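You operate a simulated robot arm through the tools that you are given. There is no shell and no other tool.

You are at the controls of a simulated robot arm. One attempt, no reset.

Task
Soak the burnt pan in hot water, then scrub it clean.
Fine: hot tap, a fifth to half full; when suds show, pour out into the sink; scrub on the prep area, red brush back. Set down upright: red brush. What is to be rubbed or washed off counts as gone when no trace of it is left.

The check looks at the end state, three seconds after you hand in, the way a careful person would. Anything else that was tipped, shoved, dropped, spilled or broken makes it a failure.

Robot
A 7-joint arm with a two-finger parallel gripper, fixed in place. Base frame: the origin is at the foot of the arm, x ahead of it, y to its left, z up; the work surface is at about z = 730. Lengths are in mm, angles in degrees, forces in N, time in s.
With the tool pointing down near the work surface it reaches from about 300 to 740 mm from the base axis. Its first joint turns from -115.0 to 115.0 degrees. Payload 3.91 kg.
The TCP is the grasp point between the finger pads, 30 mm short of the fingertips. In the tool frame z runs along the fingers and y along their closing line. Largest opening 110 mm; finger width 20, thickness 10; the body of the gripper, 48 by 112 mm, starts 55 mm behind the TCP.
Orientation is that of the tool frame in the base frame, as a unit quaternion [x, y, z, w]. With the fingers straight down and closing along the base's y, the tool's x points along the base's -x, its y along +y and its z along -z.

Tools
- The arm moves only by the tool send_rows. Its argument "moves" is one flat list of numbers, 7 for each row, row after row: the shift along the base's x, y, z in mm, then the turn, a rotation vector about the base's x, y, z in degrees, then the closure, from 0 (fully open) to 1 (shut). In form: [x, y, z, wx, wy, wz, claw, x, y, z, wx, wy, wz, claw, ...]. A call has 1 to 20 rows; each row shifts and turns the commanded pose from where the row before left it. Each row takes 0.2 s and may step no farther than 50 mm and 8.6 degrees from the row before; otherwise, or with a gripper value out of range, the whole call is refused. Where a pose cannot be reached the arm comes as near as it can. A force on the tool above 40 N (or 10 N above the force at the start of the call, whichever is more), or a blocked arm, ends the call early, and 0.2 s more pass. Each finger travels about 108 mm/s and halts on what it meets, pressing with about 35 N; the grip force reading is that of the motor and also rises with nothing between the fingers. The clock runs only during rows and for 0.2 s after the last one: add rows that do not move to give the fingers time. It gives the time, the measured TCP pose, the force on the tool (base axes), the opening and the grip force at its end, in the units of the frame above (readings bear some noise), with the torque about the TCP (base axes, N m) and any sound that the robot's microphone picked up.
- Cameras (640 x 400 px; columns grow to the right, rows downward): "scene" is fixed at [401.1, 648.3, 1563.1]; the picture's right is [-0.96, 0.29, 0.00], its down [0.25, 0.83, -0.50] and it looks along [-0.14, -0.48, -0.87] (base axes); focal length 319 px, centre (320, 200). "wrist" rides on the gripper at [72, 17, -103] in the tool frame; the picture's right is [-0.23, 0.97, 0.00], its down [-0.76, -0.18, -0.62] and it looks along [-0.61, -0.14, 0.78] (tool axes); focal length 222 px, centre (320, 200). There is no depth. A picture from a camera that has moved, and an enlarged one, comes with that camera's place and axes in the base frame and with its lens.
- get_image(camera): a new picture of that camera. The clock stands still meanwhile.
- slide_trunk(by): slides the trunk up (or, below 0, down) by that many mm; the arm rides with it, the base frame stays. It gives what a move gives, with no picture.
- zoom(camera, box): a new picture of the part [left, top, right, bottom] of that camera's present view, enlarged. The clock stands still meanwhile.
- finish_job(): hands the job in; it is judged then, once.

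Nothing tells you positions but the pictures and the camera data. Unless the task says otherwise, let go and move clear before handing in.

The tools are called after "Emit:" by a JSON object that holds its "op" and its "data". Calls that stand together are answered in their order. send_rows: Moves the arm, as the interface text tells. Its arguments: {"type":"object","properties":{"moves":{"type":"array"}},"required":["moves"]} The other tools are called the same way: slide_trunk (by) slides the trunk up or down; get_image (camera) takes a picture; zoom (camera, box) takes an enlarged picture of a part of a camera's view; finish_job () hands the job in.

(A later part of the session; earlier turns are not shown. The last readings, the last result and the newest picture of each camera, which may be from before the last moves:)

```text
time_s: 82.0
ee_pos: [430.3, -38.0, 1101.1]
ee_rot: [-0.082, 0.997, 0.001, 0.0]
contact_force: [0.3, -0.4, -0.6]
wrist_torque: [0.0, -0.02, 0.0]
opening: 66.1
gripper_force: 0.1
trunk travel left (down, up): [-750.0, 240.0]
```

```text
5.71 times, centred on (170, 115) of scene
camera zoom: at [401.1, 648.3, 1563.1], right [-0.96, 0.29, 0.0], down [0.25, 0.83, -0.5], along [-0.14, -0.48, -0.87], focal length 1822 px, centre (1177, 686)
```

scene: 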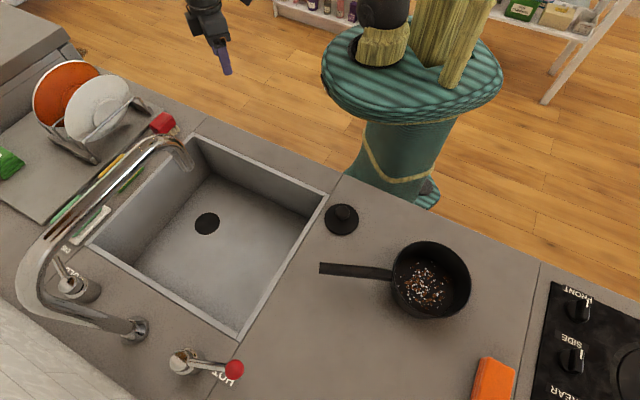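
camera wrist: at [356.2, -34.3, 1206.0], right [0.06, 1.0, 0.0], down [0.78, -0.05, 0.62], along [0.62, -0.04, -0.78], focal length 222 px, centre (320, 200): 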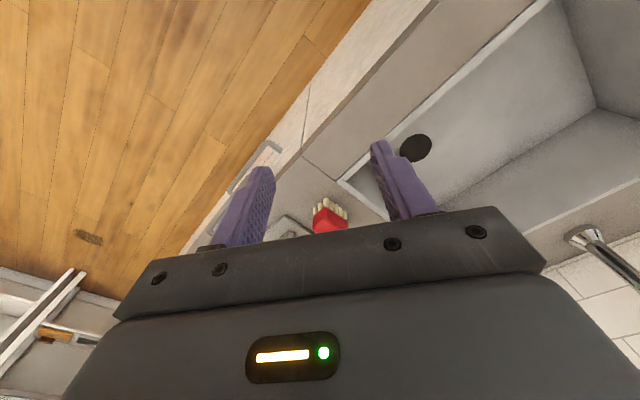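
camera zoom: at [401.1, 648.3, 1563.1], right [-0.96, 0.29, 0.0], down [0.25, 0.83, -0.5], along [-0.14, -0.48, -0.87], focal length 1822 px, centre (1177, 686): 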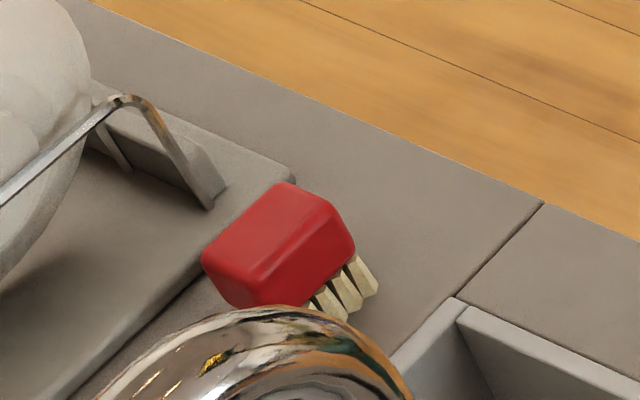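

The red brush is a block standing on its bristles. I'll move forward for a clearer view of it.

Emit:
{"op": "send_rows", "data": {"moves": [40, -5, 0, 0, 0, 0, 0.2, 40, -5, 0, 0, 0, 0, 0, 0, 0, 0, 0, 0, 0, 0, 0, 0, 0, 0, 0, 0, 0]}}

Emit:
{"op": "get_image", "data": {"camera": "wrist"}}

Emit:
{"op": "zoom", "data": {"camera": "wrist", "box": [260, 80, 420, 180]}}

```text
time_s: 83.0
ee_pos: [510.2, -49.1, 1101.5]
ee_rot: [-0.081, 0.997, 0.001, -0.001]
contact_force: [-0.7, 0.1, 0.3]
wrist_torque: [-0.01, -0.01, 0.0]
opening: 110.0
gripper_force: 0.1
trunk travel left (down, up): [-750.0, 240.0]
```

```text
taken
camera wrist: at [436.0, -45.4, 1205.7], right [0.07, 1.0, 0.0], down [0.78, -0.05, 0.62], along [0.62, -0.04, -0.78], focal length 222 px, centre (320, 200)
```

wrist: 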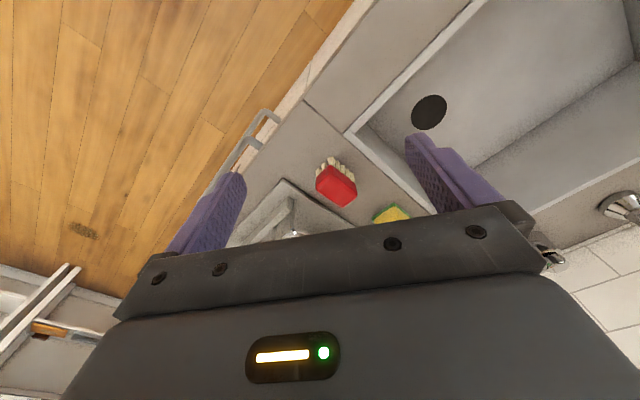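

```text
4.00 times, centred on (340, 130) of wrist
camera zoom: at [436.0, -45.4, 1205.7], right [0.07, 1.0, 0.0], down [0.78, -0.05, 0.62], along [0.62, -0.04, -0.78], focal length 888 px, centre (240, 480)
```

zoom: 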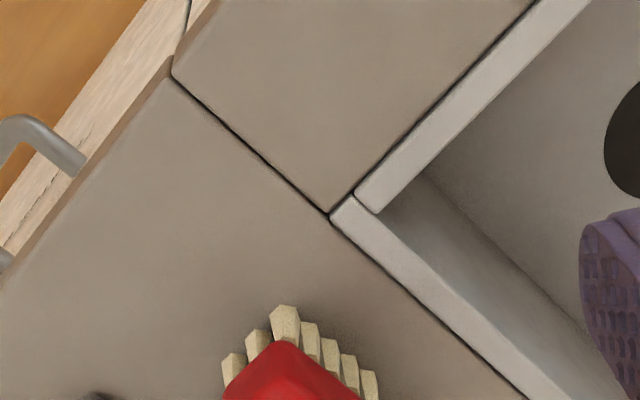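

Emit:
{"op": "zoom", "data": {"camera": "wrist", "box": [270, 130, 400, 220]}}

```text
4.44 times, centred on (335, 175) of wrist
camera zoom: at [436.0, -45.4, 1205.7], right [0.07, 1.0, 0.0], down [0.78, -0.05, 0.62], along [0.62, -0.04, -0.78], focal length 987 px, centre (253, 311)
```

zoom: 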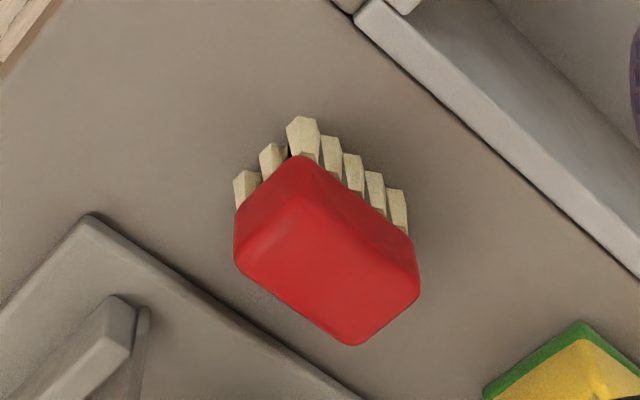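

The brush block is about 57×35 mm, its top near z≈946, centred around (631,-32), with its long axis along the sink-to-wall direction. I'll turn the gripper to close along that long axis and hover.

Emit:
{"op": "send_rows", "data": {"moves": [10, 2, 5, 0, 0, -7.63, 0.25, 10, 2, 5, 0, 0, -7.63, 0.25, 10, 2, 5, 0, 0, -7.63, 0.25, 10, 2, 5, 0, 0, -7.63, 0.25, 10, 2, 0, 0, 0, -7.63, 0.25, 10, 2, 0, 0, 0, -7.63, 0.25, 10, 2, 0, 0, 0, -7.63, 0.25, 0, 0, 0, 0, 0, 0, 0.25]}}

Emit:
{"op": "get_image", "data": {"camera": "wrist"}}

Emit:
{"op": "get_image", "data": {"camera": "scene"}}

```text
time_s: 84.8
ee_pos: [579.7, -34.3, 1122.3]
ee_rot: [0.376, 0.927, 0.001, 0.0]
contact_force: [0.0, 0.2, -0.3]
wrist_torque: [0.0, 0.0, 0.03]
opening: 82.4
gripper_force: 0.1
trunk travel left (down, up): [-750.0, 240.0]
```

```text
taken
camera wrist: at [539.1, 28.2, 1225.8], right [0.84, 0.54, 0.0], down [0.42, -0.66, 0.62], along [0.34, -0.52, -0.78], focal length 222 px, centre (320, 200)
```

wrist: 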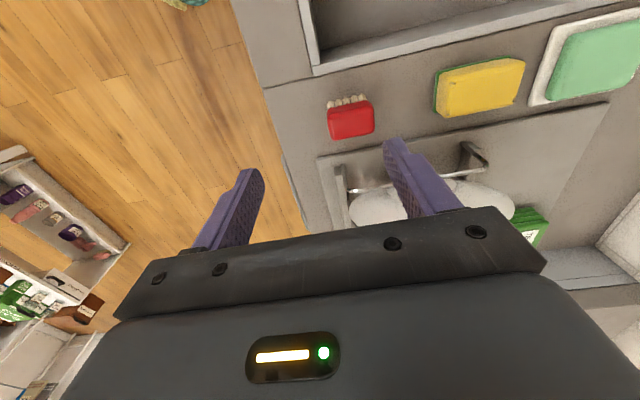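

```text
taken
```

scene: 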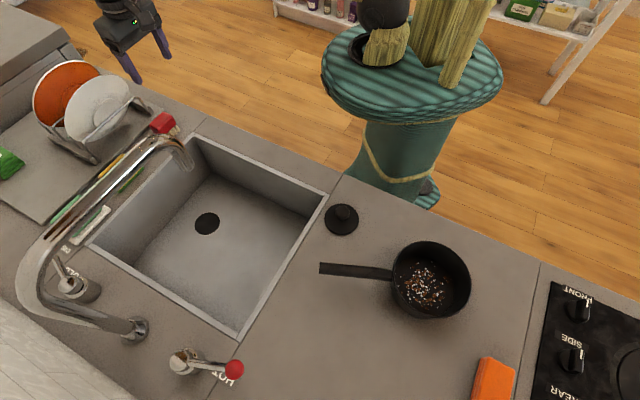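

Emit:
{"op": "zoom", "data": {"camera": "wrist", "box": [300, 80, 520, 220]}}

```text
2.86 times, centred on (410, 150) of wrist
camera zoom: at [539.1, 28.2, 1225.8], right [0.84, 0.54, 0.0], down [0.42, -0.66, 0.62], along [0.34, -0.52, -0.78], focal length 635 px, centre (63, 343)
```

zoom: 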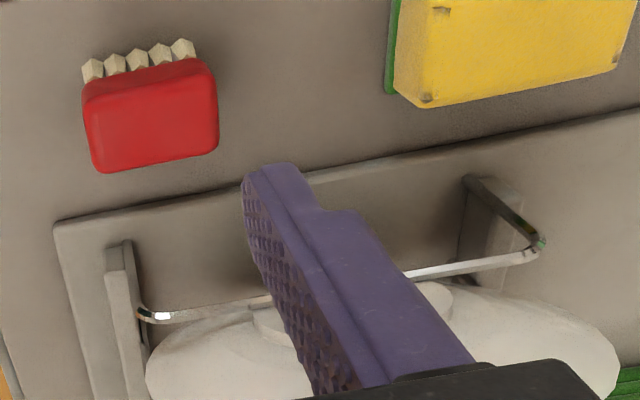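

Alignment matches the block. I'll move over the brush and descend, keeping clear of the rack.

Emit:
{"op": "send_rows", "data": {"moves": [25, 0, -20, 0, 0, 0, 0.27, 26, 0, -40, 0, 0, 0, 0.27, 0, 0, -30, 0, 0, 0, 0.27, 0, 0, 0, 0, 0, 0, 0.27]}}

Emit:
{"op": "get_image", "data": {"camera": "wrist"}}

Emit:
{"op": "zoom", "data": {"camera": "scene", "box": [60, 40, 220, 160]}}

```text
time_s: 85.8
ee_pos: [629.3, -31.3, 1030.2]
ee_rot: [0.374, 0.927, 0.001, 0.0]
contact_force: [0.3, 0.7, 0.5]
wrist_torque: [-0.02, 0.02, -0.01]
opening: 80.4
gripper_force: 0.0
trunk travel left (down, up): [-750.0, 240.0]
```

```text
taken
camera wrist: at [588.7, 29.5, 1134.4], right [0.84, 0.54, 0.0], down [0.42, -0.66, 0.62], along [0.34, -0.52, -0.78], focal length 222 px, centre (320, 200)
```

wrist: 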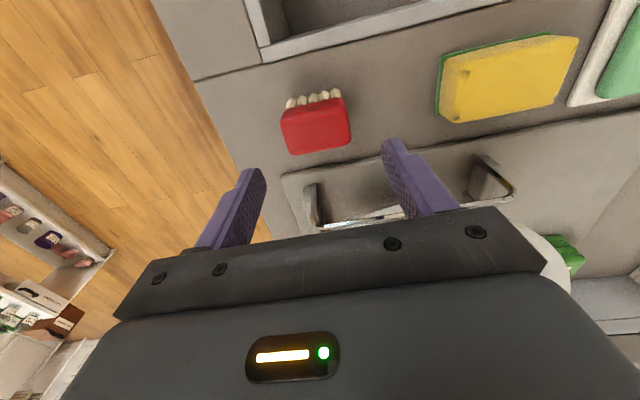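

```text
3.33 times, centred on (140, 100) of scene
camera zoom: at [401.1, 648.3, 1563.1], right [-0.96, 0.29, 0.0], down [0.25, 0.83, -0.5], along [-0.14, -0.48, -0.87], focal length 1063 px, centre (920, 533)
```

zoom: 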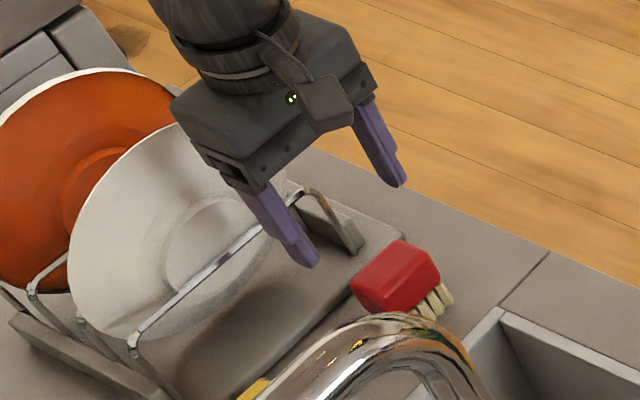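

Emit:
{"op": "send_rows", "data": {"moves": [-1, -1, -25, 0, 0, 0, 0.27, 0, 0, -25, 0, 0, 0, 0.27, 0, 0, -15, 0, 0, 0, 0.27, 0, 0, 0, 0, 0, 0, 0.27]}}

Emit:
{"op": "get_image", "data": {"camera": "wrist"}}

Emit:
{"op": "zoom", "data": {"camera": "scene", "box": [60, 40, 220, 160]}}

```text
time_s: 86.8
ee_pos: [630.2, -31.9, 968.0]
ee_rot: [0.374, 0.927, 0.0, 0.0]
contact_force: [-0.1, 0.4, 0.6]
wrist_torque: [0.03, 0.0, -0.03]
opening: 80.3
gripper_force: 0.1
trunk travel left (down, up): [-750.0, 240.0]
```

```text
taken
camera wrist: at [588.9, 28.4, 1070.8], right [0.84, 0.54, 0.0], down [0.42, -0.66, 0.62], along [0.34, -0.52, -0.78], focal length 222 px, centre (320, 200)
```

wrist: 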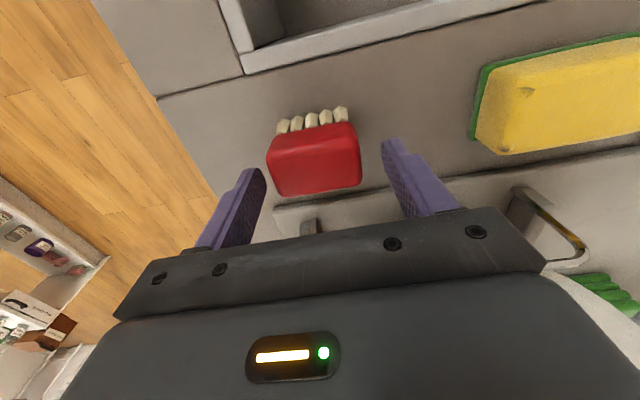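

```text
3.33 times, centred on (140, 100) of scene
camera zoom: at [401.1, 648.3, 1563.1], right [-0.96, 0.29, 0.0], down [0.25, 0.83, -0.5], along [-0.14, -0.48, -0.87], focal length 1063 px, centre (920, 533)
```

zoom: 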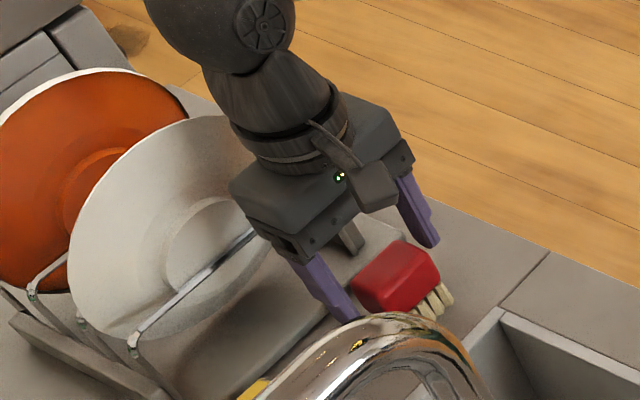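

Emit:
{"op": "send_rows", "data": {"moves": [1, -3, -12, 0, 0, 0, 0.27, 0, 0, -9, 0, 0, 0, 0.27, 0, 0, 0, 0, 0, 0, 0.27]}}

Emit:
{"op": "get_image", "data": {"camera": "wrist"}}

Emit:
{"op": "zoom", "data": {"camera": "scene", "box": [120, 80, 220, 150]}}

```text
time_s: 87.6
ee_pos: [630.6, -36.3, 945.1]
ee_rot: [0.374, 0.927, 0.001, 0.0]
contact_force: [0.9, -0.4, 0.2]
wrist_torque: [-0.04, 0.01, -0.01]
opening: 80.2
gripper_force: 0.1
trunk travel left (down, up): [-750.0, 240.0]
```

```text
taken
camera wrist: at [589.4, 25.0, 1049.4], right [0.84, 0.54, 0.0], down [0.42, -0.66, 0.62], along [0.34, -0.52, -0.78], focal length 222 px, centre (320, 200)
```

wrist: 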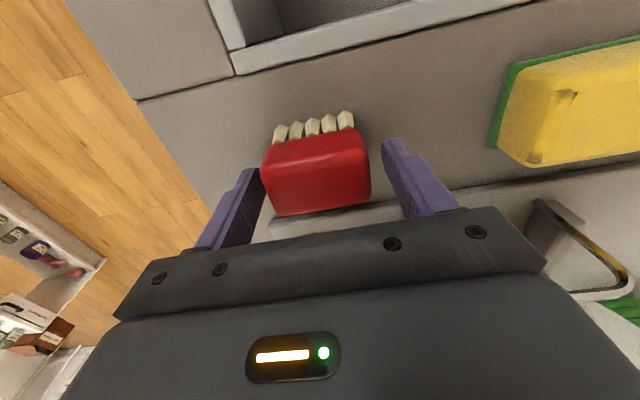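

```text
5.71 times, centred on (170, 115) of scene
camera zoom: at [401.1, 648.3, 1563.1], right [-0.96, 0.29, 0.0], down [0.25, 0.83, -0.5], along [-0.14, -0.48, -0.87], focal length 1822 px, centre (1177, 686)
```

zoom: 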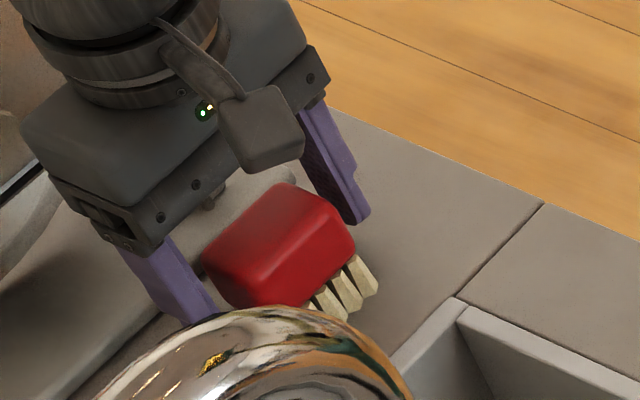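

Emit:
{"op": "send_rows", "data": {"moves": [-3, -3, 0, 0, 0, 0, 0.27, 0, 0, 0, 0, 0, 0, 0.5, 0, 0, 0, 0, 0, 0, 0.7, 0, 0, 0, 0, 0, 0, 0.7, 0, 0, 0, 0, 0, 0, 0.7]}}

Emit:
{"op": "get_image", "data": {"camera": "wrist"}}

Emit:
{"op": "zoom", "data": {"camera": "scene", "box": [120, 80, 220, 150]}}

```text
time_s: 88.8
ee_pos: [627.2, -39.6, 946.2]
ee_rot: [0.375, 0.927, 0.001, 0.0]
contact_force: [-0.3, -0.8, 1.8]
wrist_torque: [0.04, -0.02, -0.04]
opening: 57.5
gripper_force: 35.0
trunk travel left (down, up): [-750.0, 240.0]
```

```text
taken
camera wrist: at [586.6, 22.1, 1049.6], right [0.84, 0.54, 0.0], down [0.42, -0.66, 0.62], along [0.34, -0.52, -0.78], focal length 222 px, centre (320, 200)
```

wrist: 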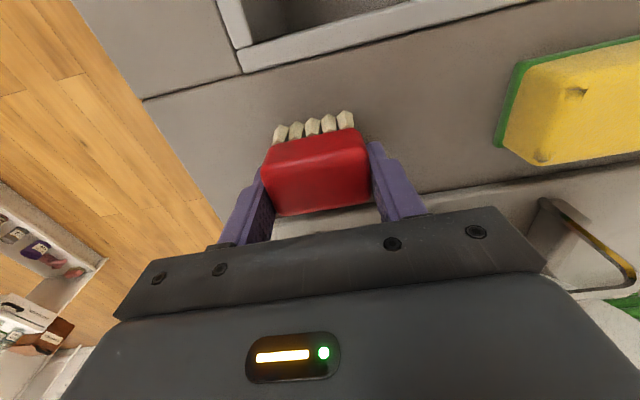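

```text
5.71 times, centred on (170, 115) of scene
camera zoom: at [401.1, 648.3, 1563.1], right [-0.96, 0.29, 0.0], down [0.25, 0.83, -0.5], along [-0.14, -0.48, -0.87], focal length 1822 px, centre (1177, 686)
```

zoom: 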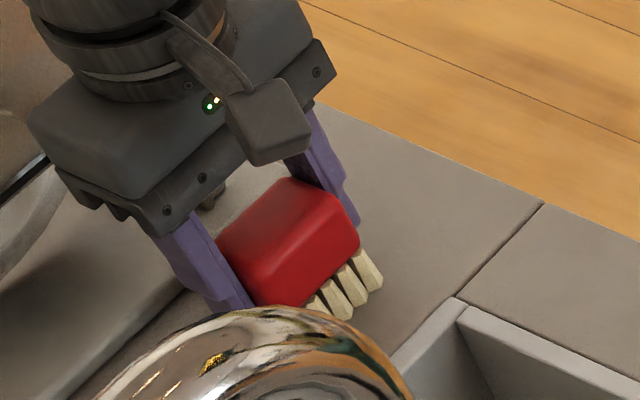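

The brush is gripped at 57.5 mm. I'll lift it and check.

Emit:
{"op": "send_rows", "data": {"moves": [0, 0, 10, 0, 0, 0, 0.7, 0, 0, 30, 0, 0, 0, 0.7, 0, 0, 40, 0, 0, 0, 0.7, -5, 0, 40, 0, 0, 0, 0.7, -40, 0, 20, 0, 0, 0, 0.7, -40, 0, 10, 0, 0, 0, 0.7, 0, 0, 0, 0, 0, 0, 0.7]}}

Emit:
{"op": "get_image", "data": {"camera": "wrist"}}

Emit:
{"op": "zoom", "data": {"camera": "scene", "box": [60, 40, 240, 160]}}

```text
time_s: 90.4
ee_pos: [542.3, -39.8, 1095.7]
ee_rot: [0.375, 0.927, 0.001, 0.0]
contact_force: [-0.1, -0.7, -1.1]
wrist_torque: [0.01, 0.0, -0.01]
opening: 57.5
gripper_force: 34.9
trunk travel left (down, up): [-750.0, 240.0]
```

```text
taken
camera wrist: at [501.7, 21.9, 1198.9], right [0.84, 0.54, 0.0], down [0.42, -0.66, 0.62], along [0.34, -0.52, -0.78], focal length 222 px, centre (320, 200)
```

wrist: 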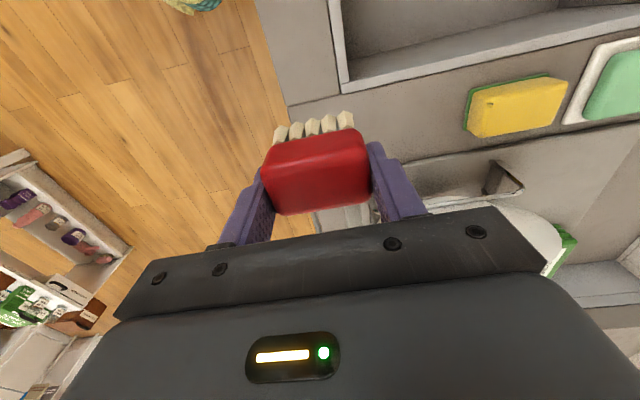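

```text
3.33 times, centred on (150, 100) of scene
camera zoom: at [401.1, 648.3, 1563.1], right [-0.96, 0.29, 0.0], down [0.25, 0.83, -0.5], along [-0.14, -0.48, -0.87], focal length 1063 px, centre (887, 533)
```

zoom: 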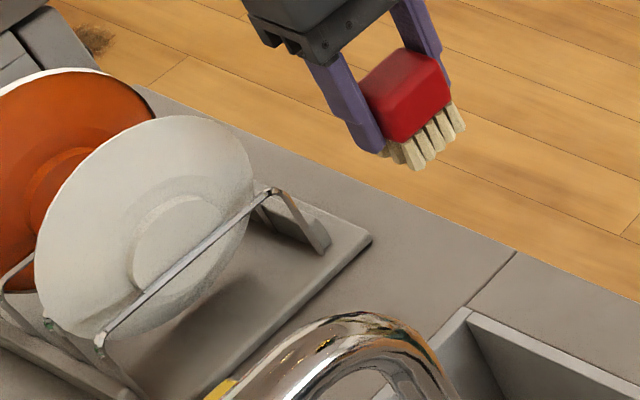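

The brush is held well, with its bristles about 42 mm below the TCP. I'll pull in and swing around to the pan.

Emit:
{"op": "send_rows", "data": {"moves": [-34, 2.5, 0, 0, 0, 0, 0.7, -34, 2.5, 0, 0, 0, 0, 0.7, -34, 2.5, 0, 0, 0, 0, 0.7, 1.1, 43.2, 0, 0, 0, 5.6, 0.7, -3.2, 42.9, 0, 0, 0, 5.6, 0.7, -7.4, 42.6, 0, 0, 0, 5.6, 0.7, -11.4, 41.6, 0, 0, 0, 5.6, 0.7, -15.5, 40.2, 0, 0, 0, 5.6, 0.7, -19.3, 38.5, 0, 0, 0, 5.6, 0.7, -23.1, 36.6, 0, 0, 0, 5.6, 0.7, -26.5, 34, 0, 0, 0, 5.6, 0.7, -29.6, 31.3, 0, 0, 0, 5.6, 0.7, -32.6, 28.3, 0, 0, 0, 5.6, 0.7, -35.2, 25, 0, 0, 0, 5.6, 0.7, -37.5, 21.3, 0, 0, 0, 5.6, 0.7, -39.3, 17.6, 0, 0, 0, 5.6, 0.7, -41, 13.8, 0, 0, 0, 5.6, 0.7, 0, 0, 0, 0, 0, 0, 0.7]}}

Emit:
{"op": "get_image", "data": {"camera": "wrist"}}

Emit:
{"op": "get_image", "data": {"camera": "scene"}}

Emit:
{"op": "zoom", "data": {"camera": "scene", "box": [380, 235, 480, 325]}}

```text
time_s: 94.2
ee_pos: [121.5, 423.5, 1096.1]
ee_rot: [-0.295, 0.956, 0.001, 0.0]
contact_force: [0.8, 0.3, -0.9]
wrist_torque: [0.07, -0.01, -0.01]
opening: 57.4
gripper_force: 34.6
trunk travel left (down, up): [-750.0, 240.0]
```

```text
taken
camera wrist: at [51.4, 396.0, 1199.6], right [-0.36, 0.93, 0.0], down [0.73, 0.28, 0.62], along [0.58, 0.23, -0.78], focal length 222 px, centre (320, 200)
```

wrist: 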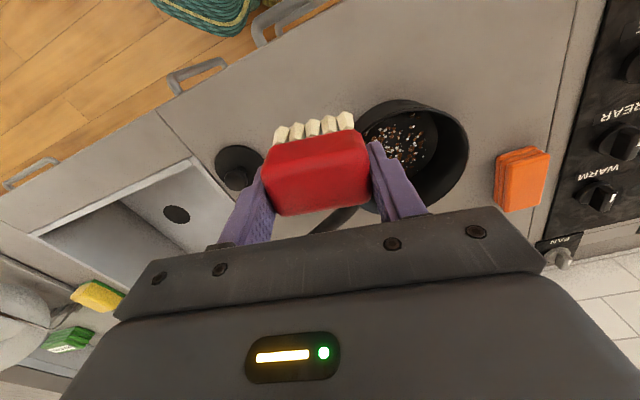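

```text
taken
```

scene: 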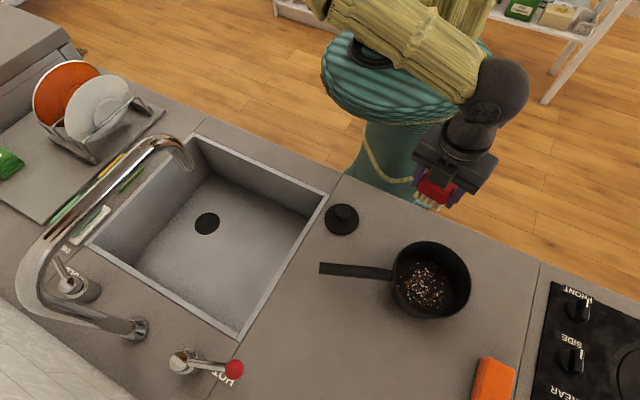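

```text
4.44 times, centred on (430, 280) of scene
camera zoom: at [401.1, 648.3, 1563.1], right [-0.96, 0.29, 0.0], down [0.25, 0.83, -0.5], along [-0.14, -0.48, -0.87], focal length 1417 px, centre (-169, -156)
```

zoom: 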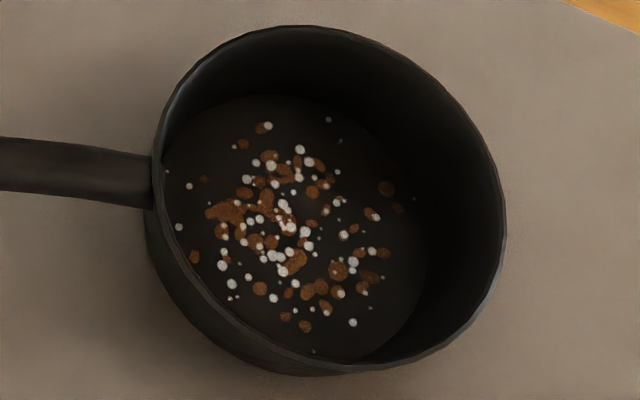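

Emit:
{"op": "zoom", "data": {"camera": "wrist", "box": [340, 80, 480, 220]}}

```text
2.86 times, centred on (410, 150) of wrist
camera zoom: at [51.4, 396.0, 1199.6], right [-0.36, 0.93, 0.0], down [0.73, 0.28, 0.62], along [0.58, 0.23, -0.78], focal length 635 px, centre (63, 343)
```

zoom: 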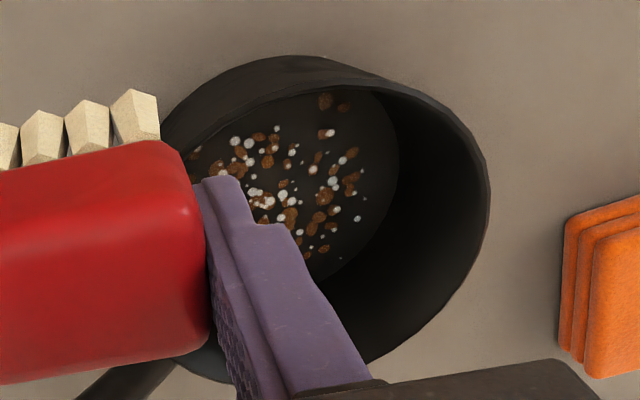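

I'll move over the pan centre, about (148,545), and lower the brush partway to check alignment.

Emit:
{"op": "send_rows", "data": {"moves": [9.8, 41.2, -15, 0, 0, 0, 0.7, 9.8, 41.2, -15, 0, 0, 0, 0.7, 9.8, 41.2, -15, 0, 0, 0, 0.7, 0, 0, -25, 0, 0, 0, 0.7, 0, 0, -20, 0, 0, 0, 0.7, 0, 0, 0, 0, 0, 0, 0.7]}}

Emit:
{"op": "get_image", "data": {"camera": "wrist"}}

Emit:
{"op": "zoom", "data": {"camera": "scene", "box": [360, 210, 500, 330]}}

```text
time_s: 95.6
ee_pos: [149.1, 548.5, 1005.0]
ee_rot: [-0.296, 0.955, 0.001, 0.0]
contact_force: [0.8, -0.1, -1.3]
wrist_torque: [0.0, 0.0, 0.0]
opening: 57.6
gripper_force: 35.1
trunk travel left (down, up): [-750.0, 240.0]
```

```text
taken
camera wrist: at [79.6, 519.4, 1107.3], right [-0.36, 0.93, 0.0], down [0.73, 0.28, 0.62], along [0.58, 0.23, -0.78], focal length 222 px, centre (320, 200)
```

wrist: 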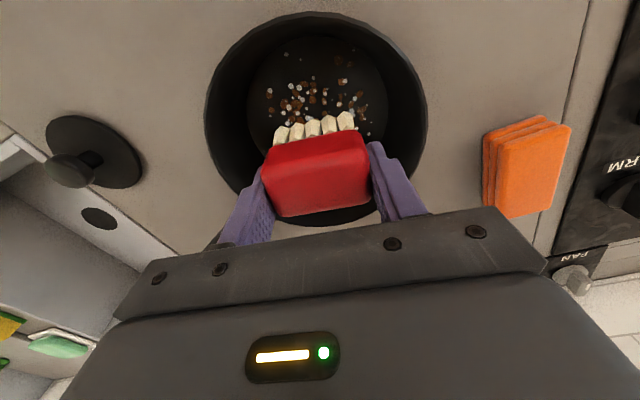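

```text
3.33 times, centred on (430, 270) of scene
camera zoom: at [401.1, 648.3, 1563.1], right [-0.96, 0.29, 0.0], down [0.25, 0.83, -0.5], along [-0.14, -0.48, -0.87], focal length 1063 px, centre (-47, -33)
```

zoom: 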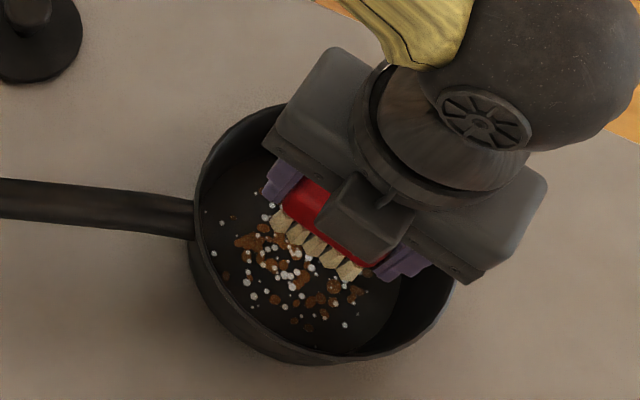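

The brush is aligned with the pan floor. I'm lowering it until light contact.

Emit:
{"op": "send_rows", "data": {"moves": [0, -1, -20, 0, 0, 0, 0.7, 0, -1, -18, 0, 0, 0, 0.7, 0, 0, -8, 0, 0, 0, 0.7, 0, 0, 0, 0, 0, 0, 0.7]}}

Emit:
{"op": "send_rows", "data": {"moves": [0, 0, -3, 0, 0, 0, 0.7, 0, 0, 0, 0, 0, 0, 0.7]}}

Emit:
{"op": "get_image", "data": {"camera": "wrist"}}

```text
time_s: 96.6
ee_pos: [149.0, 547.6, 960.3]
ee_rot: [-0.296, 0.955, 0.001, 0.0]
contact_force: [-0.7, 0.1, -1.0]
wrist_torque: [0.03, 0.02, 0.01]
opening: 57.6
gripper_force: 35.2
trunk travel left (down, up): [-750.0, 240.0]
```

```text
time_s: 97.2
ee_pos: [147.6, 548.7, 957.7]
ee_rot: [-0.296, 0.955, 0.001, 0.0]
contact_force: [0.5, 0.8, -1.8]
wrist_torque: [0.02, -0.01, 0.03]
opening: 57.5
gripper_force: 35.0
trunk travel left (down, up): [-750.0, 240.0]
```

```text
taken
camera wrist: at [79.2, 518.8, 1060.5], right [-0.36, 0.93, 0.0], down [0.73, 0.28, 0.62], along [0.58, 0.23, -0.78], focal length 222 px, centre (320, 200)
```

wrist: 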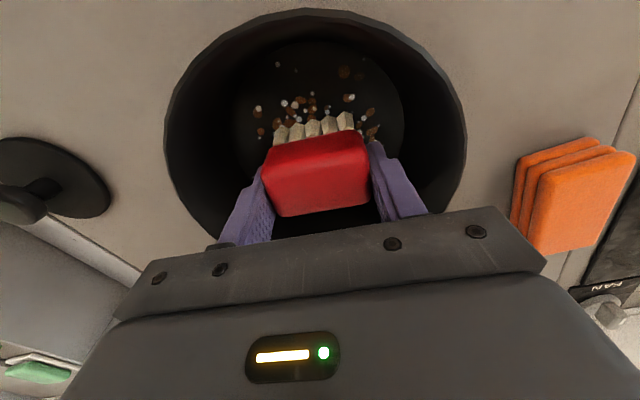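

Emit:
{"op": "send_rows", "data": {"moves": [0, 0, -3, 0, 0, 0, 0.7, 0, 0, 0, 0, 0, 0, 0.7]}}

Emit:
{"op": "send_rows", "data": {"moves": [0, 0, -2, 0, 0, 0, 0.7, 0, 0, 0, 0, 0, 0, 0.7]}}

Emit:
{"op": "send_rows", "data": {"moves": [0, 0, -2, 0, 0, 0, 0.7, 0, 0, 0, 0, 0, 0, 0.7]}}

```text
time_s: 97.8
ee_pos: [148.8, 547.9, 954.0]
ee_rot: [-0.297, 0.955, 0.0, 0.0]
contact_force: [0.0, -0.7, -1.4]
wrist_torque: [0.0, 0.0, -0.05]
opening: 57.5
gripper_force: 35.1
trunk travel left (down, up): [-750.0, 240.0]
```

```text
time_s: 98.4
ee_pos: [149.9, 547.3, 952.2]
ee_rot: [-0.296, 0.955, -0.001, -0.001]
contact_force: [0.8, -0.3, -0.7]
wrist_torque: [0.04, -0.04, -0.02]
opening: 57.6
gripper_force: 34.9
trunk travel left (down, up): [-750.0, 240.0]
```

```text
time_s: 99.0
ee_pos: [149.2, 547.4, 951.0]
ee_rot: [-0.295, 0.955, 0.002, 0.001]
contact_force: [-0.1, -0.2, 15.1]
wrist_torque: [-0.44, -0.11, 0.02]
opening: 57.5
gripper_force: 34.8
trunk travel left (down, up): [-750.0, 240.0]
```

Contact with the pan floor at about 15 N. I'll ease slightly and start scrubbing with strokes across the block's short axis.

Emit:
{"op": "send_rows", "data": {"moves": [0, 0, 0.6, 0, 0, 0, 0.7, -8.26, -5.63, 0, 0, 0, 0, 0.7, -8.26, -5.63, 0, 0, 0, 0, 0.7, -8.26, -5.63, 0, 0, 0, 0, 0.7, 8.26, 5.63, 0, 0, 0, 0, 0.7, 8.26, 5.63, 0, 0, 0, 0, 0.7, 8.26, 5.63, 0, 0, 0, 0, 0.7, 8.26, 5.63, 0, 0, 0, 0, 0.7, 8.26, 5.63, 0, 0, 0, 0, 0.7, 8.26, 5.63, 0, 0, 0, 0, 0.7, -8.26, -5.63, 0, 0, 0, 0, 0.7, -8.26, -5.63, 0, 0, 0, 0, 0.7, -8.26, -5.63, 0, 0, 0, 0, 0.7]}}

Emit:
{"op": "get_image", "data": {"camera": "wrist"}}

Emit:
{"op": "zoom", "data": {"camera": "scene", "box": [360, 210, 500, 330]}}

```text
time_s: 101.8
ee_pos: [149.5, 546.4, 952.1]
ee_rot: [-0.295, 0.956, 0.002, 0.0]
contact_force: [5.5, 4.0, 23.1]
wrist_torque: [-0.17, -0.16, 0.06]
opening: 57.1
gripper_force: 35.0
trunk travel left (down, up): [-750.0, 240.0]
```

```text
taken
camera wrist: at [80.3, 518.3, 1054.9], right [-0.36, 0.93, 0.0], down [0.73, 0.28, 0.62], along [0.58, 0.23, -0.78], focal length 222 px, centre (320, 200)
```

wrist: 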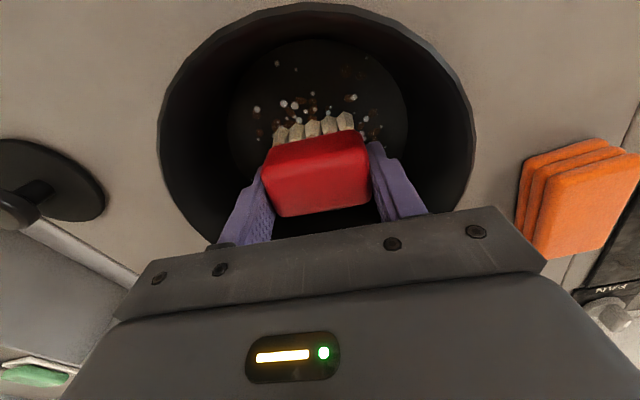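

```text
3.33 times, centred on (430, 270) of scene
camera zoom: at [401.1, 648.3, 1563.1], right [-0.96, 0.29, 0.0], down [0.25, 0.83, -0.5], along [-0.14, -0.48, -0.87], focal length 1063 px, centre (-47, -33)
```

zoom: 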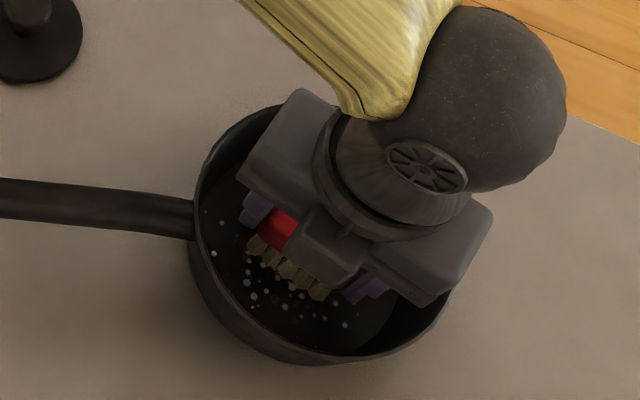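

The burnt marks are fading and the pan hasn't moved. I'll continue with wider coverage.

Emit:
{"op": "send_rows", "data": {"moves": [-5.07, 7.43, 0, 0, 0, 0, 0.7, -5.07, 7.43, 0, 0, 0, 0, 0.7, -6.2, -4.22, 0, 0, 0, 0, 0.7, -6.2, -4.22, 0, 0, 0, 0, 0.7, 6.2, 4.22, 0, 0, 0, 0, 0.7, 6.2, 4.22, 0, 0, 0, 0, 0.7, 6.2, 4.22, 0, 0, 0, 0, 0.7, 6.2, 4.22, 0, 0, 0, 0, 0.7, -6.2, -4.22, 0, 0, 0, 0, 0.7, -6.2, -4.22, 0, 0, 0, 0, 0.7, 5.07, -7.43, 0, 0, 0, 0, 0.7, 5.07, -7.43, 0, 0, 0, 0, 0.7]}}

Emit:
{"op": "send_rows", "data": {"moves": [5.07, -7.43, 0, 0, 0, 0, 0.7, 5.07, -7.43, 0, 0, 0, 0, 0.7, -6.2, -4.22, 0, 0, 0, 0, 0.7, -6.2, -4.22, 0, 0, 0, 0, 0.7, 6.2, 4.22, 0, 0, 0, 0, 0.7, 6.2, 4.22, 0, 0, 0, 0, 0.7, 6.2, 4.22, 0, 0, 0, 0, 0.7, 6.2, 4.22, 0, 0, 0, 0, 0.7, -6.2, -4.22, 0, 0, 0, 0, 0.7, -6.2, -4.22, 0, 0, 0, 0, 0.7, -5.07, 7.43, 0, 0, 0, 0, 0.7, -5.07, 7.43, 0, 0, 0, 0, 0.7]}}

Emit:
{"op": "get_image", "data": {"camera": "wrist"}}

Emit:
{"op": "zoom", "data": {"camera": "scene", "box": [360, 210, 500, 330]}}

```text
time_s: 104.4
ee_pos: [148.2, 547.4, 950.7]
ee_rot: [-0.296, 0.955, 0.002, 0.0]
contact_force: [-2.7, 3.8, 20.5]
wrist_torque: [-0.07, 0.13, 0.03]
opening: 57.6
gripper_force: 35.3
trunk travel left (down, up): [-750.0, 240.0]
```

```text
time_s: 107.0
ee_pos: [148.0, 544.7, 951.7]
ee_rot: [-0.296, 0.955, 0.001, -0.001]
contact_force: [1.4, -1.6, 8.4]
wrist_torque: [-0.05, -0.16, -0.04]
opening: 57.5
gripper_force: 35.0
trunk travel left (down, up): [-750.0, 240.0]
```

```text
taken
camera wrist: at [79.2, 516.9, 1054.9], right [-0.36, 0.93, 0.0], down [0.73, 0.28, 0.62], along [0.58, 0.23, -0.78], focal length 222 px, centre (320, 200)
```

wrist: 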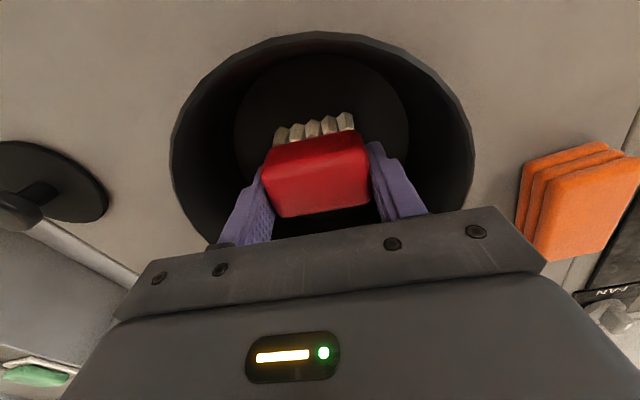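

```text
3.33 times, centred on (430, 270) of scene
camera zoom: at [401.1, 648.3, 1563.1], right [-0.96, 0.29, 0.0], down [0.25, 0.83, -0.5], along [-0.14, -0.48, -0.87], focal length 1063 px, centre (-47, -33)
```

zoom: 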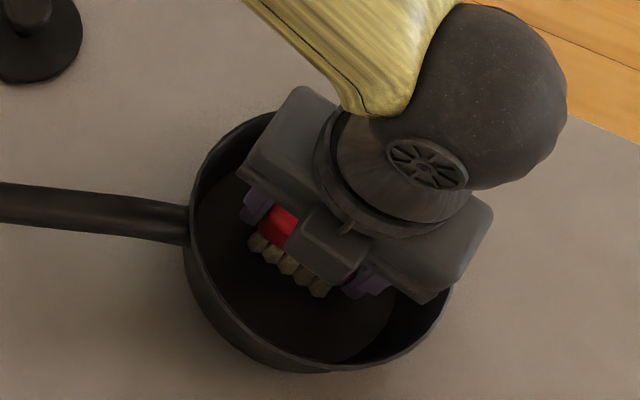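

The visible floor looks clean. I'll lift the brush straight up and inspect the whole pan.

Emit:
{"op": "send_rows", "data": {"moves": [0, 0, 15, 0, 0, 0, 0.7, 0, 0, 35, 0, 0, 0, 0.7, 0, 0, 40, 0, 0, 0, 0.7, 0, 0, 30, 0, 0, 0, 0.7, -12, -45, 10, 0, 0, 0, 0.7, -12, -45, 0, 0, 0, 0, 0.7, -12, -45, 0, 0, 0, 0, 0.7, 0, 0, 0, 0, 0, 0, 0.7]}}

Emit:
{"op": "zoom", "data": {"camera": "scene", "box": [380, 235, 480, 325]}}

Emit:
{"op": "get_image", "data": {"camera": "scene"}}

Emit:
{"op": "get_image", "data": {"camera": "wrist"}}

```text
time_s: 108.8
ee_pos: [114.0, 410.9, 1079.9]
ee_rot: [-0.294, 0.956, 0.001, -0.001]
contact_force: [-0.6, 1.6, -0.5]
wrist_torque: [0.02, -0.01, 0.01]
opening: 57.5
gripper_force: 35.7
trunk travel left (down, up): [-750.0, 240.0]
```

```text
4.44 times, centred on (430, 280) of scene
camera zoom: at [401.1, 648.3, 1563.1], right [-0.96, 0.29, 0.0], down [0.25, 0.83, -0.5], along [-0.14, -0.48, -0.87], focal length 1417 px, centre (-169, -156)
```

zoom: 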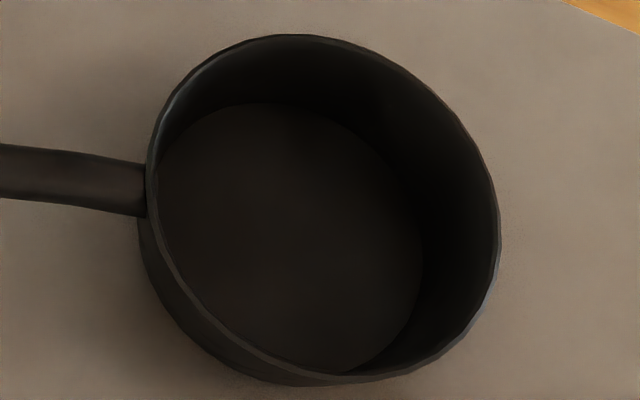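

```text
taken
```

scene: 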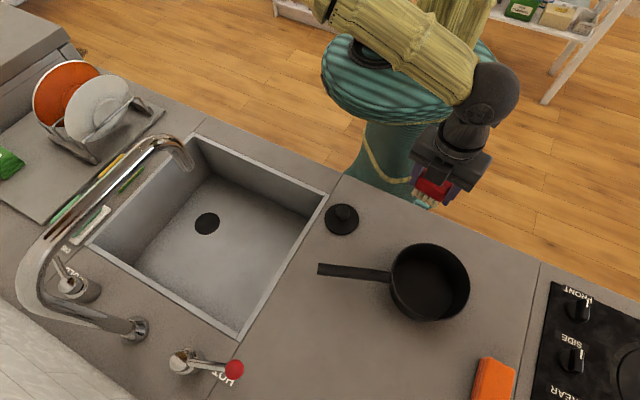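

```text
taken
camera wrist: at [44.9, 382.7, 1183.6], right [-0.36, 0.93, 0.0], down [0.73, 0.28, 0.62], along [0.58, 0.23, -0.78], focal length 222 px, centre (320, 200)
```

wrist: 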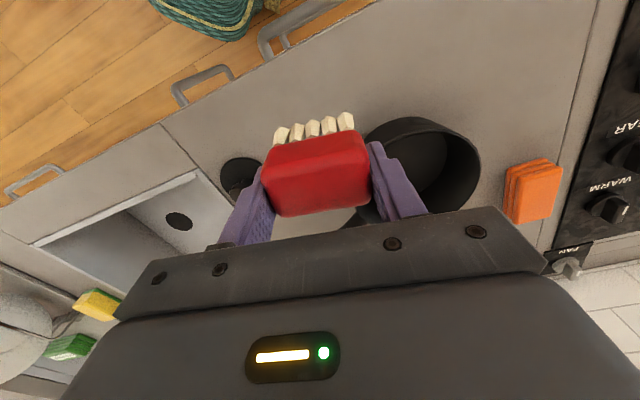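

Emit:
{"op": "zoom", "data": {"camera": "scene", "box": [402, 256, 450, 286]}}

Emit:
{"op": "zoom", "data": {"camera": "scene", "box": [402, 282, 450, 312]}}

Emit:
{"op": "zoom", "data": {"camera": "wrist", "box": [360, 100, 490, 210]}}

```text
13.33 times, centred on (426, 271) of scene
camera zoom: at [401.1, 648.3, 1563.1], right [-0.96, 0.29, 0.0], down [0.25, 0.83, -0.5], along [-0.14, -0.48, -0.87], focal length 4252 px, centre (-1093, -747)
```

zoom: 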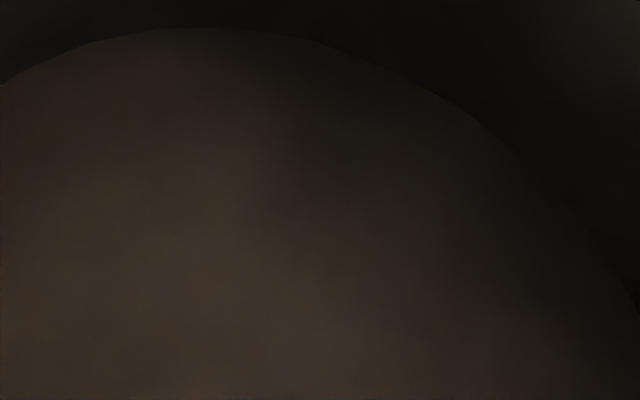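

```text
13.33 times, centred on (426, 297) of scene
camera zoom: at [401.1, 648.3, 1563.1], right [-0.96, 0.29, 0.0], down [0.25, 0.83, -0.5], along [-0.14, -0.48, -0.87], focal length 4252 px, centre (-1093, -1093)
```

zoom: 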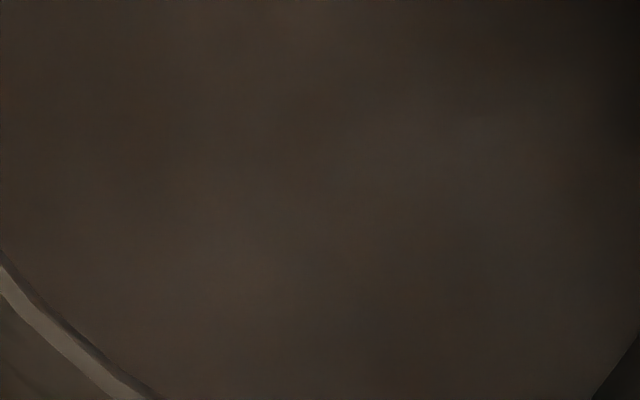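

```text
3.64 times, centred on (425, 155) of wrist
camera zoom: at [44.9, 382.7, 1183.6], right [-0.36, 0.93, 0.0], down [0.73, 0.28, 0.62], along [0.58, 0.23, -0.78], focal length 808 px, centre (-62, 364)
```

zoom: 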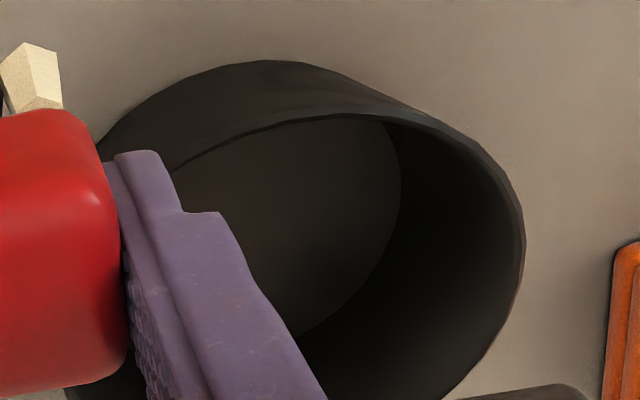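

The floor looks spotless. To be sure no faint trace remains near the edges, I'll do one more light pass with the brush turned 45°.

Emit:
{"op": "send_rows", "data": {"moves": [0, 0, 0, 0, 0, 7.5, 0.7, 0, 0, 0, 0, 0, 7.5, 0.7, 9.25, 35, 0, 0, 0, 7.5, 0.7, 9.25, 35, 0, 0, 0, 7.5, 0.7, 9.25, 35, 0, 0, 0, 7.5, 0.7, 9.25, 35, 0, 0, 0, 7.5, 0.7, 0, 0, -30, 0, 0, 0, 0.7, 0, 0, -35, 0, 0, 0, 0.7, 0, 0, 0, 0, 0, 0, 0.7]}}

Emit:
{"op": "get_image", "data": {"camera": "wrist"}}

Emit:
{"op": "zoom", "data": {"camera": "scene", "box": [360, 210, 500, 330]}}

```text
time_s: 110.8
ee_pos: [149.7, 551.3, 1015.4]
ee_rot: [-0.639, 0.769, 0.001, -0.001]
contact_force: [0.1, -0.3, -1.5]
wrist_torque: [-0.02, -0.04, 0.04]
opening: 57.5
gripper_force: 35.3
trunk travel left (down, up): [-750.0, 240.0]
```

```text
taken
camera wrist: at [119.4, 481.5, 1119.0], right [-0.92, 0.4, 0.0], down [0.32, 0.72, 0.62], along [0.25, 0.57, -0.78], focal length 222 px, centre (320, 200)
```

wrist: 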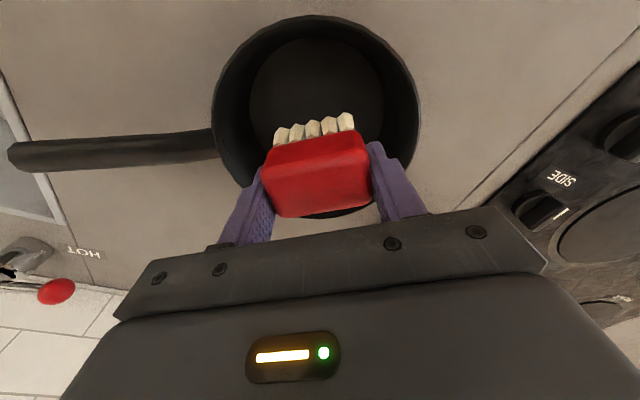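

```text
3.33 times, centred on (430, 270) of scene
camera zoom: at [401.1, 648.3, 1563.1], right [-0.96, 0.29, 0.0], down [0.25, 0.83, -0.5], along [-0.14, -0.48, -0.87], focal length 1063 px, centre (-47, -33)
```

zoom: 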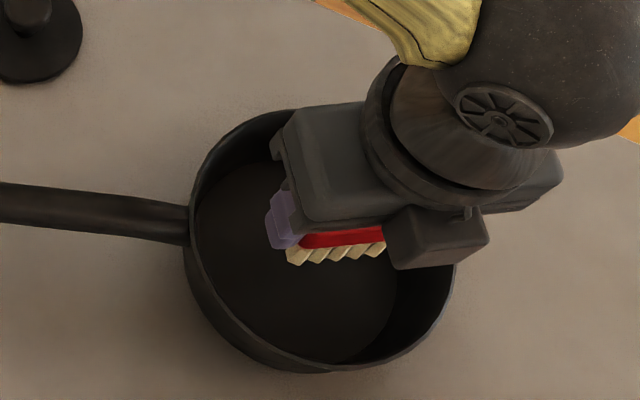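

Emit:
{"op": "send_rows", "data": {"moves": [0, 0, -30, 0, 0, 0, 0.7, 0, 0, -25, 0, 0, 0, 0.7, 0, 0, -6, 0, 0, 0, 0.7, 0, 0, -3, 0, 0, 0, 0.7, 0, 0, 0, 0, 0, 0, 0.7]}}

```text
time_s: 112.0
ee_pos: [150.2, 551.4, 950.9]
ee_rot: [-0.639, 0.769, 0.0, -0.001]
contact_force: [-0.4, -0.1, -0.3]
wrist_torque: [-0.02, 0.0, -0.04]
opening: 57.4
gripper_force: 34.9
trunk travel left (down, up): [-750.0, 240.0]
```

Emit:
{"op": "send_rows", "data": {"moves": [0, 0, -1.5, 0, 0, 0, 0.7, 0, 0, 0, 0, 0, 0, 0.7]}}

```text
time_s: 112.6
ee_pos: [150.7, 551.7, 950.9]
ee_rot: [-0.639, 0.769, 0.001, 0.0]
contact_force: [0.9, -1.2, 7.4]
wrist_torque: [-0.16, -0.19, 0.04]
opening: 57.7
gripper_force: 34.6
trunk travel left (down, up): [-750.0, 240.0]
```

Light contact at about 7 N. I'll run the second scrub pass.

Emit:
{"op": "send_rows", "data": {"moves": [-1.82, -9.83, -0.3, 0, 0, 0, 0.7, -1.82, -9.83, 0, 0, 0, 0, 0.7, -1.82, -9.83, 0, 0, 0, 0, 0.7, 1.82, 9.83, 0, 0, 0, 0, 0.7, 1.82, 9.83, 0, 0, 0, 0, 0.7, 1.82, 9.83, 0, 0, 0, 0, 0.7, 1.82, 9.83, 0, 0, 0, 0, 0.7, 1.82, 9.83, 0, 0, 0, 0, 0.7, 1.82, 9.83, 0, 0, 0, 0, 0.7, -1.82, -9.83, 0, 0, 0, 0, 0.7, -1.82, -9.83, 0, 0, 0, 0, 0.7, -1.82, -9.83, 0, 0, 0, 0, 0.7]}}

Emit:
{"op": "send_rows", "data": {"moves": [-8.85, 1.64, 0, 0, 0, 0, 0.7, -8.85, 1.64, 0, 0, 0, 0, 0.7, -1.37, -7.37, 0, 0, 0, 0, 0.7, -1.37, -7.37, 0, 0, 0, 0, 0.7, 1.37, 7.37, 0, 0, 0, 0, 0.7, 1.37, 7.37, 0, 0, 0, 0, 0.7, 1.37, 7.37, 0, 0, 0, 0, 0.7, 1.37, 7.37, 0, 0, 0, 0, 0.7, -1.37, -7.37, 0, 0, 0, 0, 0.7, -1.37, -7.37, 0, 0, 0, 0, 0.7, 8.85, -1.64, 0, 0, 0, 0, 0.7, 8.85, -1.64, 0, 0, 0, 0, 0.7]}}

Emit:
{"op": "send_rows", "data": {"moves": [8.85, -1.64, 0, 0, 0, 0, 0.7, 8.85, -1.64, 0, 0, 0, 0, 0.7, -1.37, -7.37, 0, 0, 0, 0, 0.7, -1.37, -7.37, 0, 0, 0, 0, 0.7, 1.37, 7.37, 0, 0, 0, 0, 0.7, 1.37, 7.37, 0, 0, 0, 0, 0.7, 1.37, 7.37, 0, 0, 0, 0, 0.7, 1.37, 7.37, 0, 0, 0, 0, 0.7, -1.37, -7.37, 0, 0, 0, 0, 0.7, -1.37, -7.37, 0, 0, 0, 0, 0.7, -8.85, 1.64, 0, 0, 0, 0, 0.7, -8.85, 1.64, 0, 0, 0, 0, 0.7]}}

Emit:
{"op": "get_image", "data": {"camera": "wrist"}}

Emit:
{"op": "get_image", "data": {"camera": "scene"}}

```text
time_s: 115.2
ee_pos: [148.4, 551.8, 950.6]
ee_rot: [-0.639, 0.769, 0.002, 0.0]
contact_force: [1.6, 6.9, 26.8]
wrist_torque: [0.15, -0.1, 0.06]
opening: 57.8
gripper_force: 35.2
trunk travel left (down, up): [-750.0, 240.0]
```

```text
time_s: 117.8
ee_pos: [150.5, 551.0, 949.9]
ee_rot: [-0.638, 0.77, 0.0, -0.001]
contact_force: [-1.7, -0.3, 4.8]
wrist_torque: [0.08, 0.02, 0.02]
opening: 57.8
gripper_force: 34.6
trunk travel left (down, up): [-750.0, 240.0]
```

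```text
time_s: 120.4
ee_pos: [149.9, 550.9, 949.8]
ee_rot: [-0.639, 0.769, 0.0, -0.002]
contact_force: [0.1, -0.4, -0.2]
wrist_torque: [0.0, -0.02, -0.02]
opening: 57.5
gripper_force: 35.0
trunk travel left (down, up): [-750.0, 240.0]
```

```text
taken
camera wrist: at [119.7, 481.6, 1053.4], right [-0.92, 0.4, 0.0], down [0.32, 0.72, 0.62], along [0.25, 0.57, -0.78], focal length 222 px, centre (320, 200)
```

wrist: 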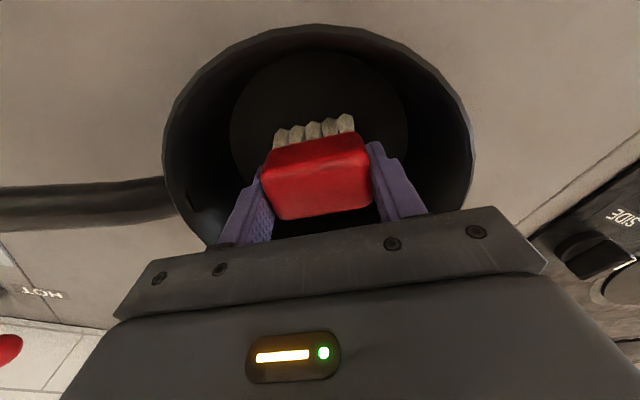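

```text
taken
```

scene: 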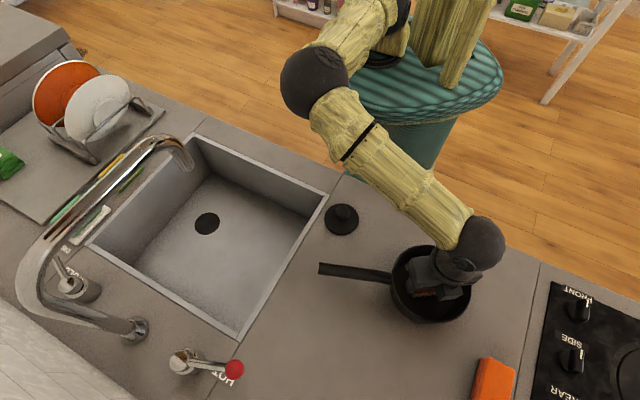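

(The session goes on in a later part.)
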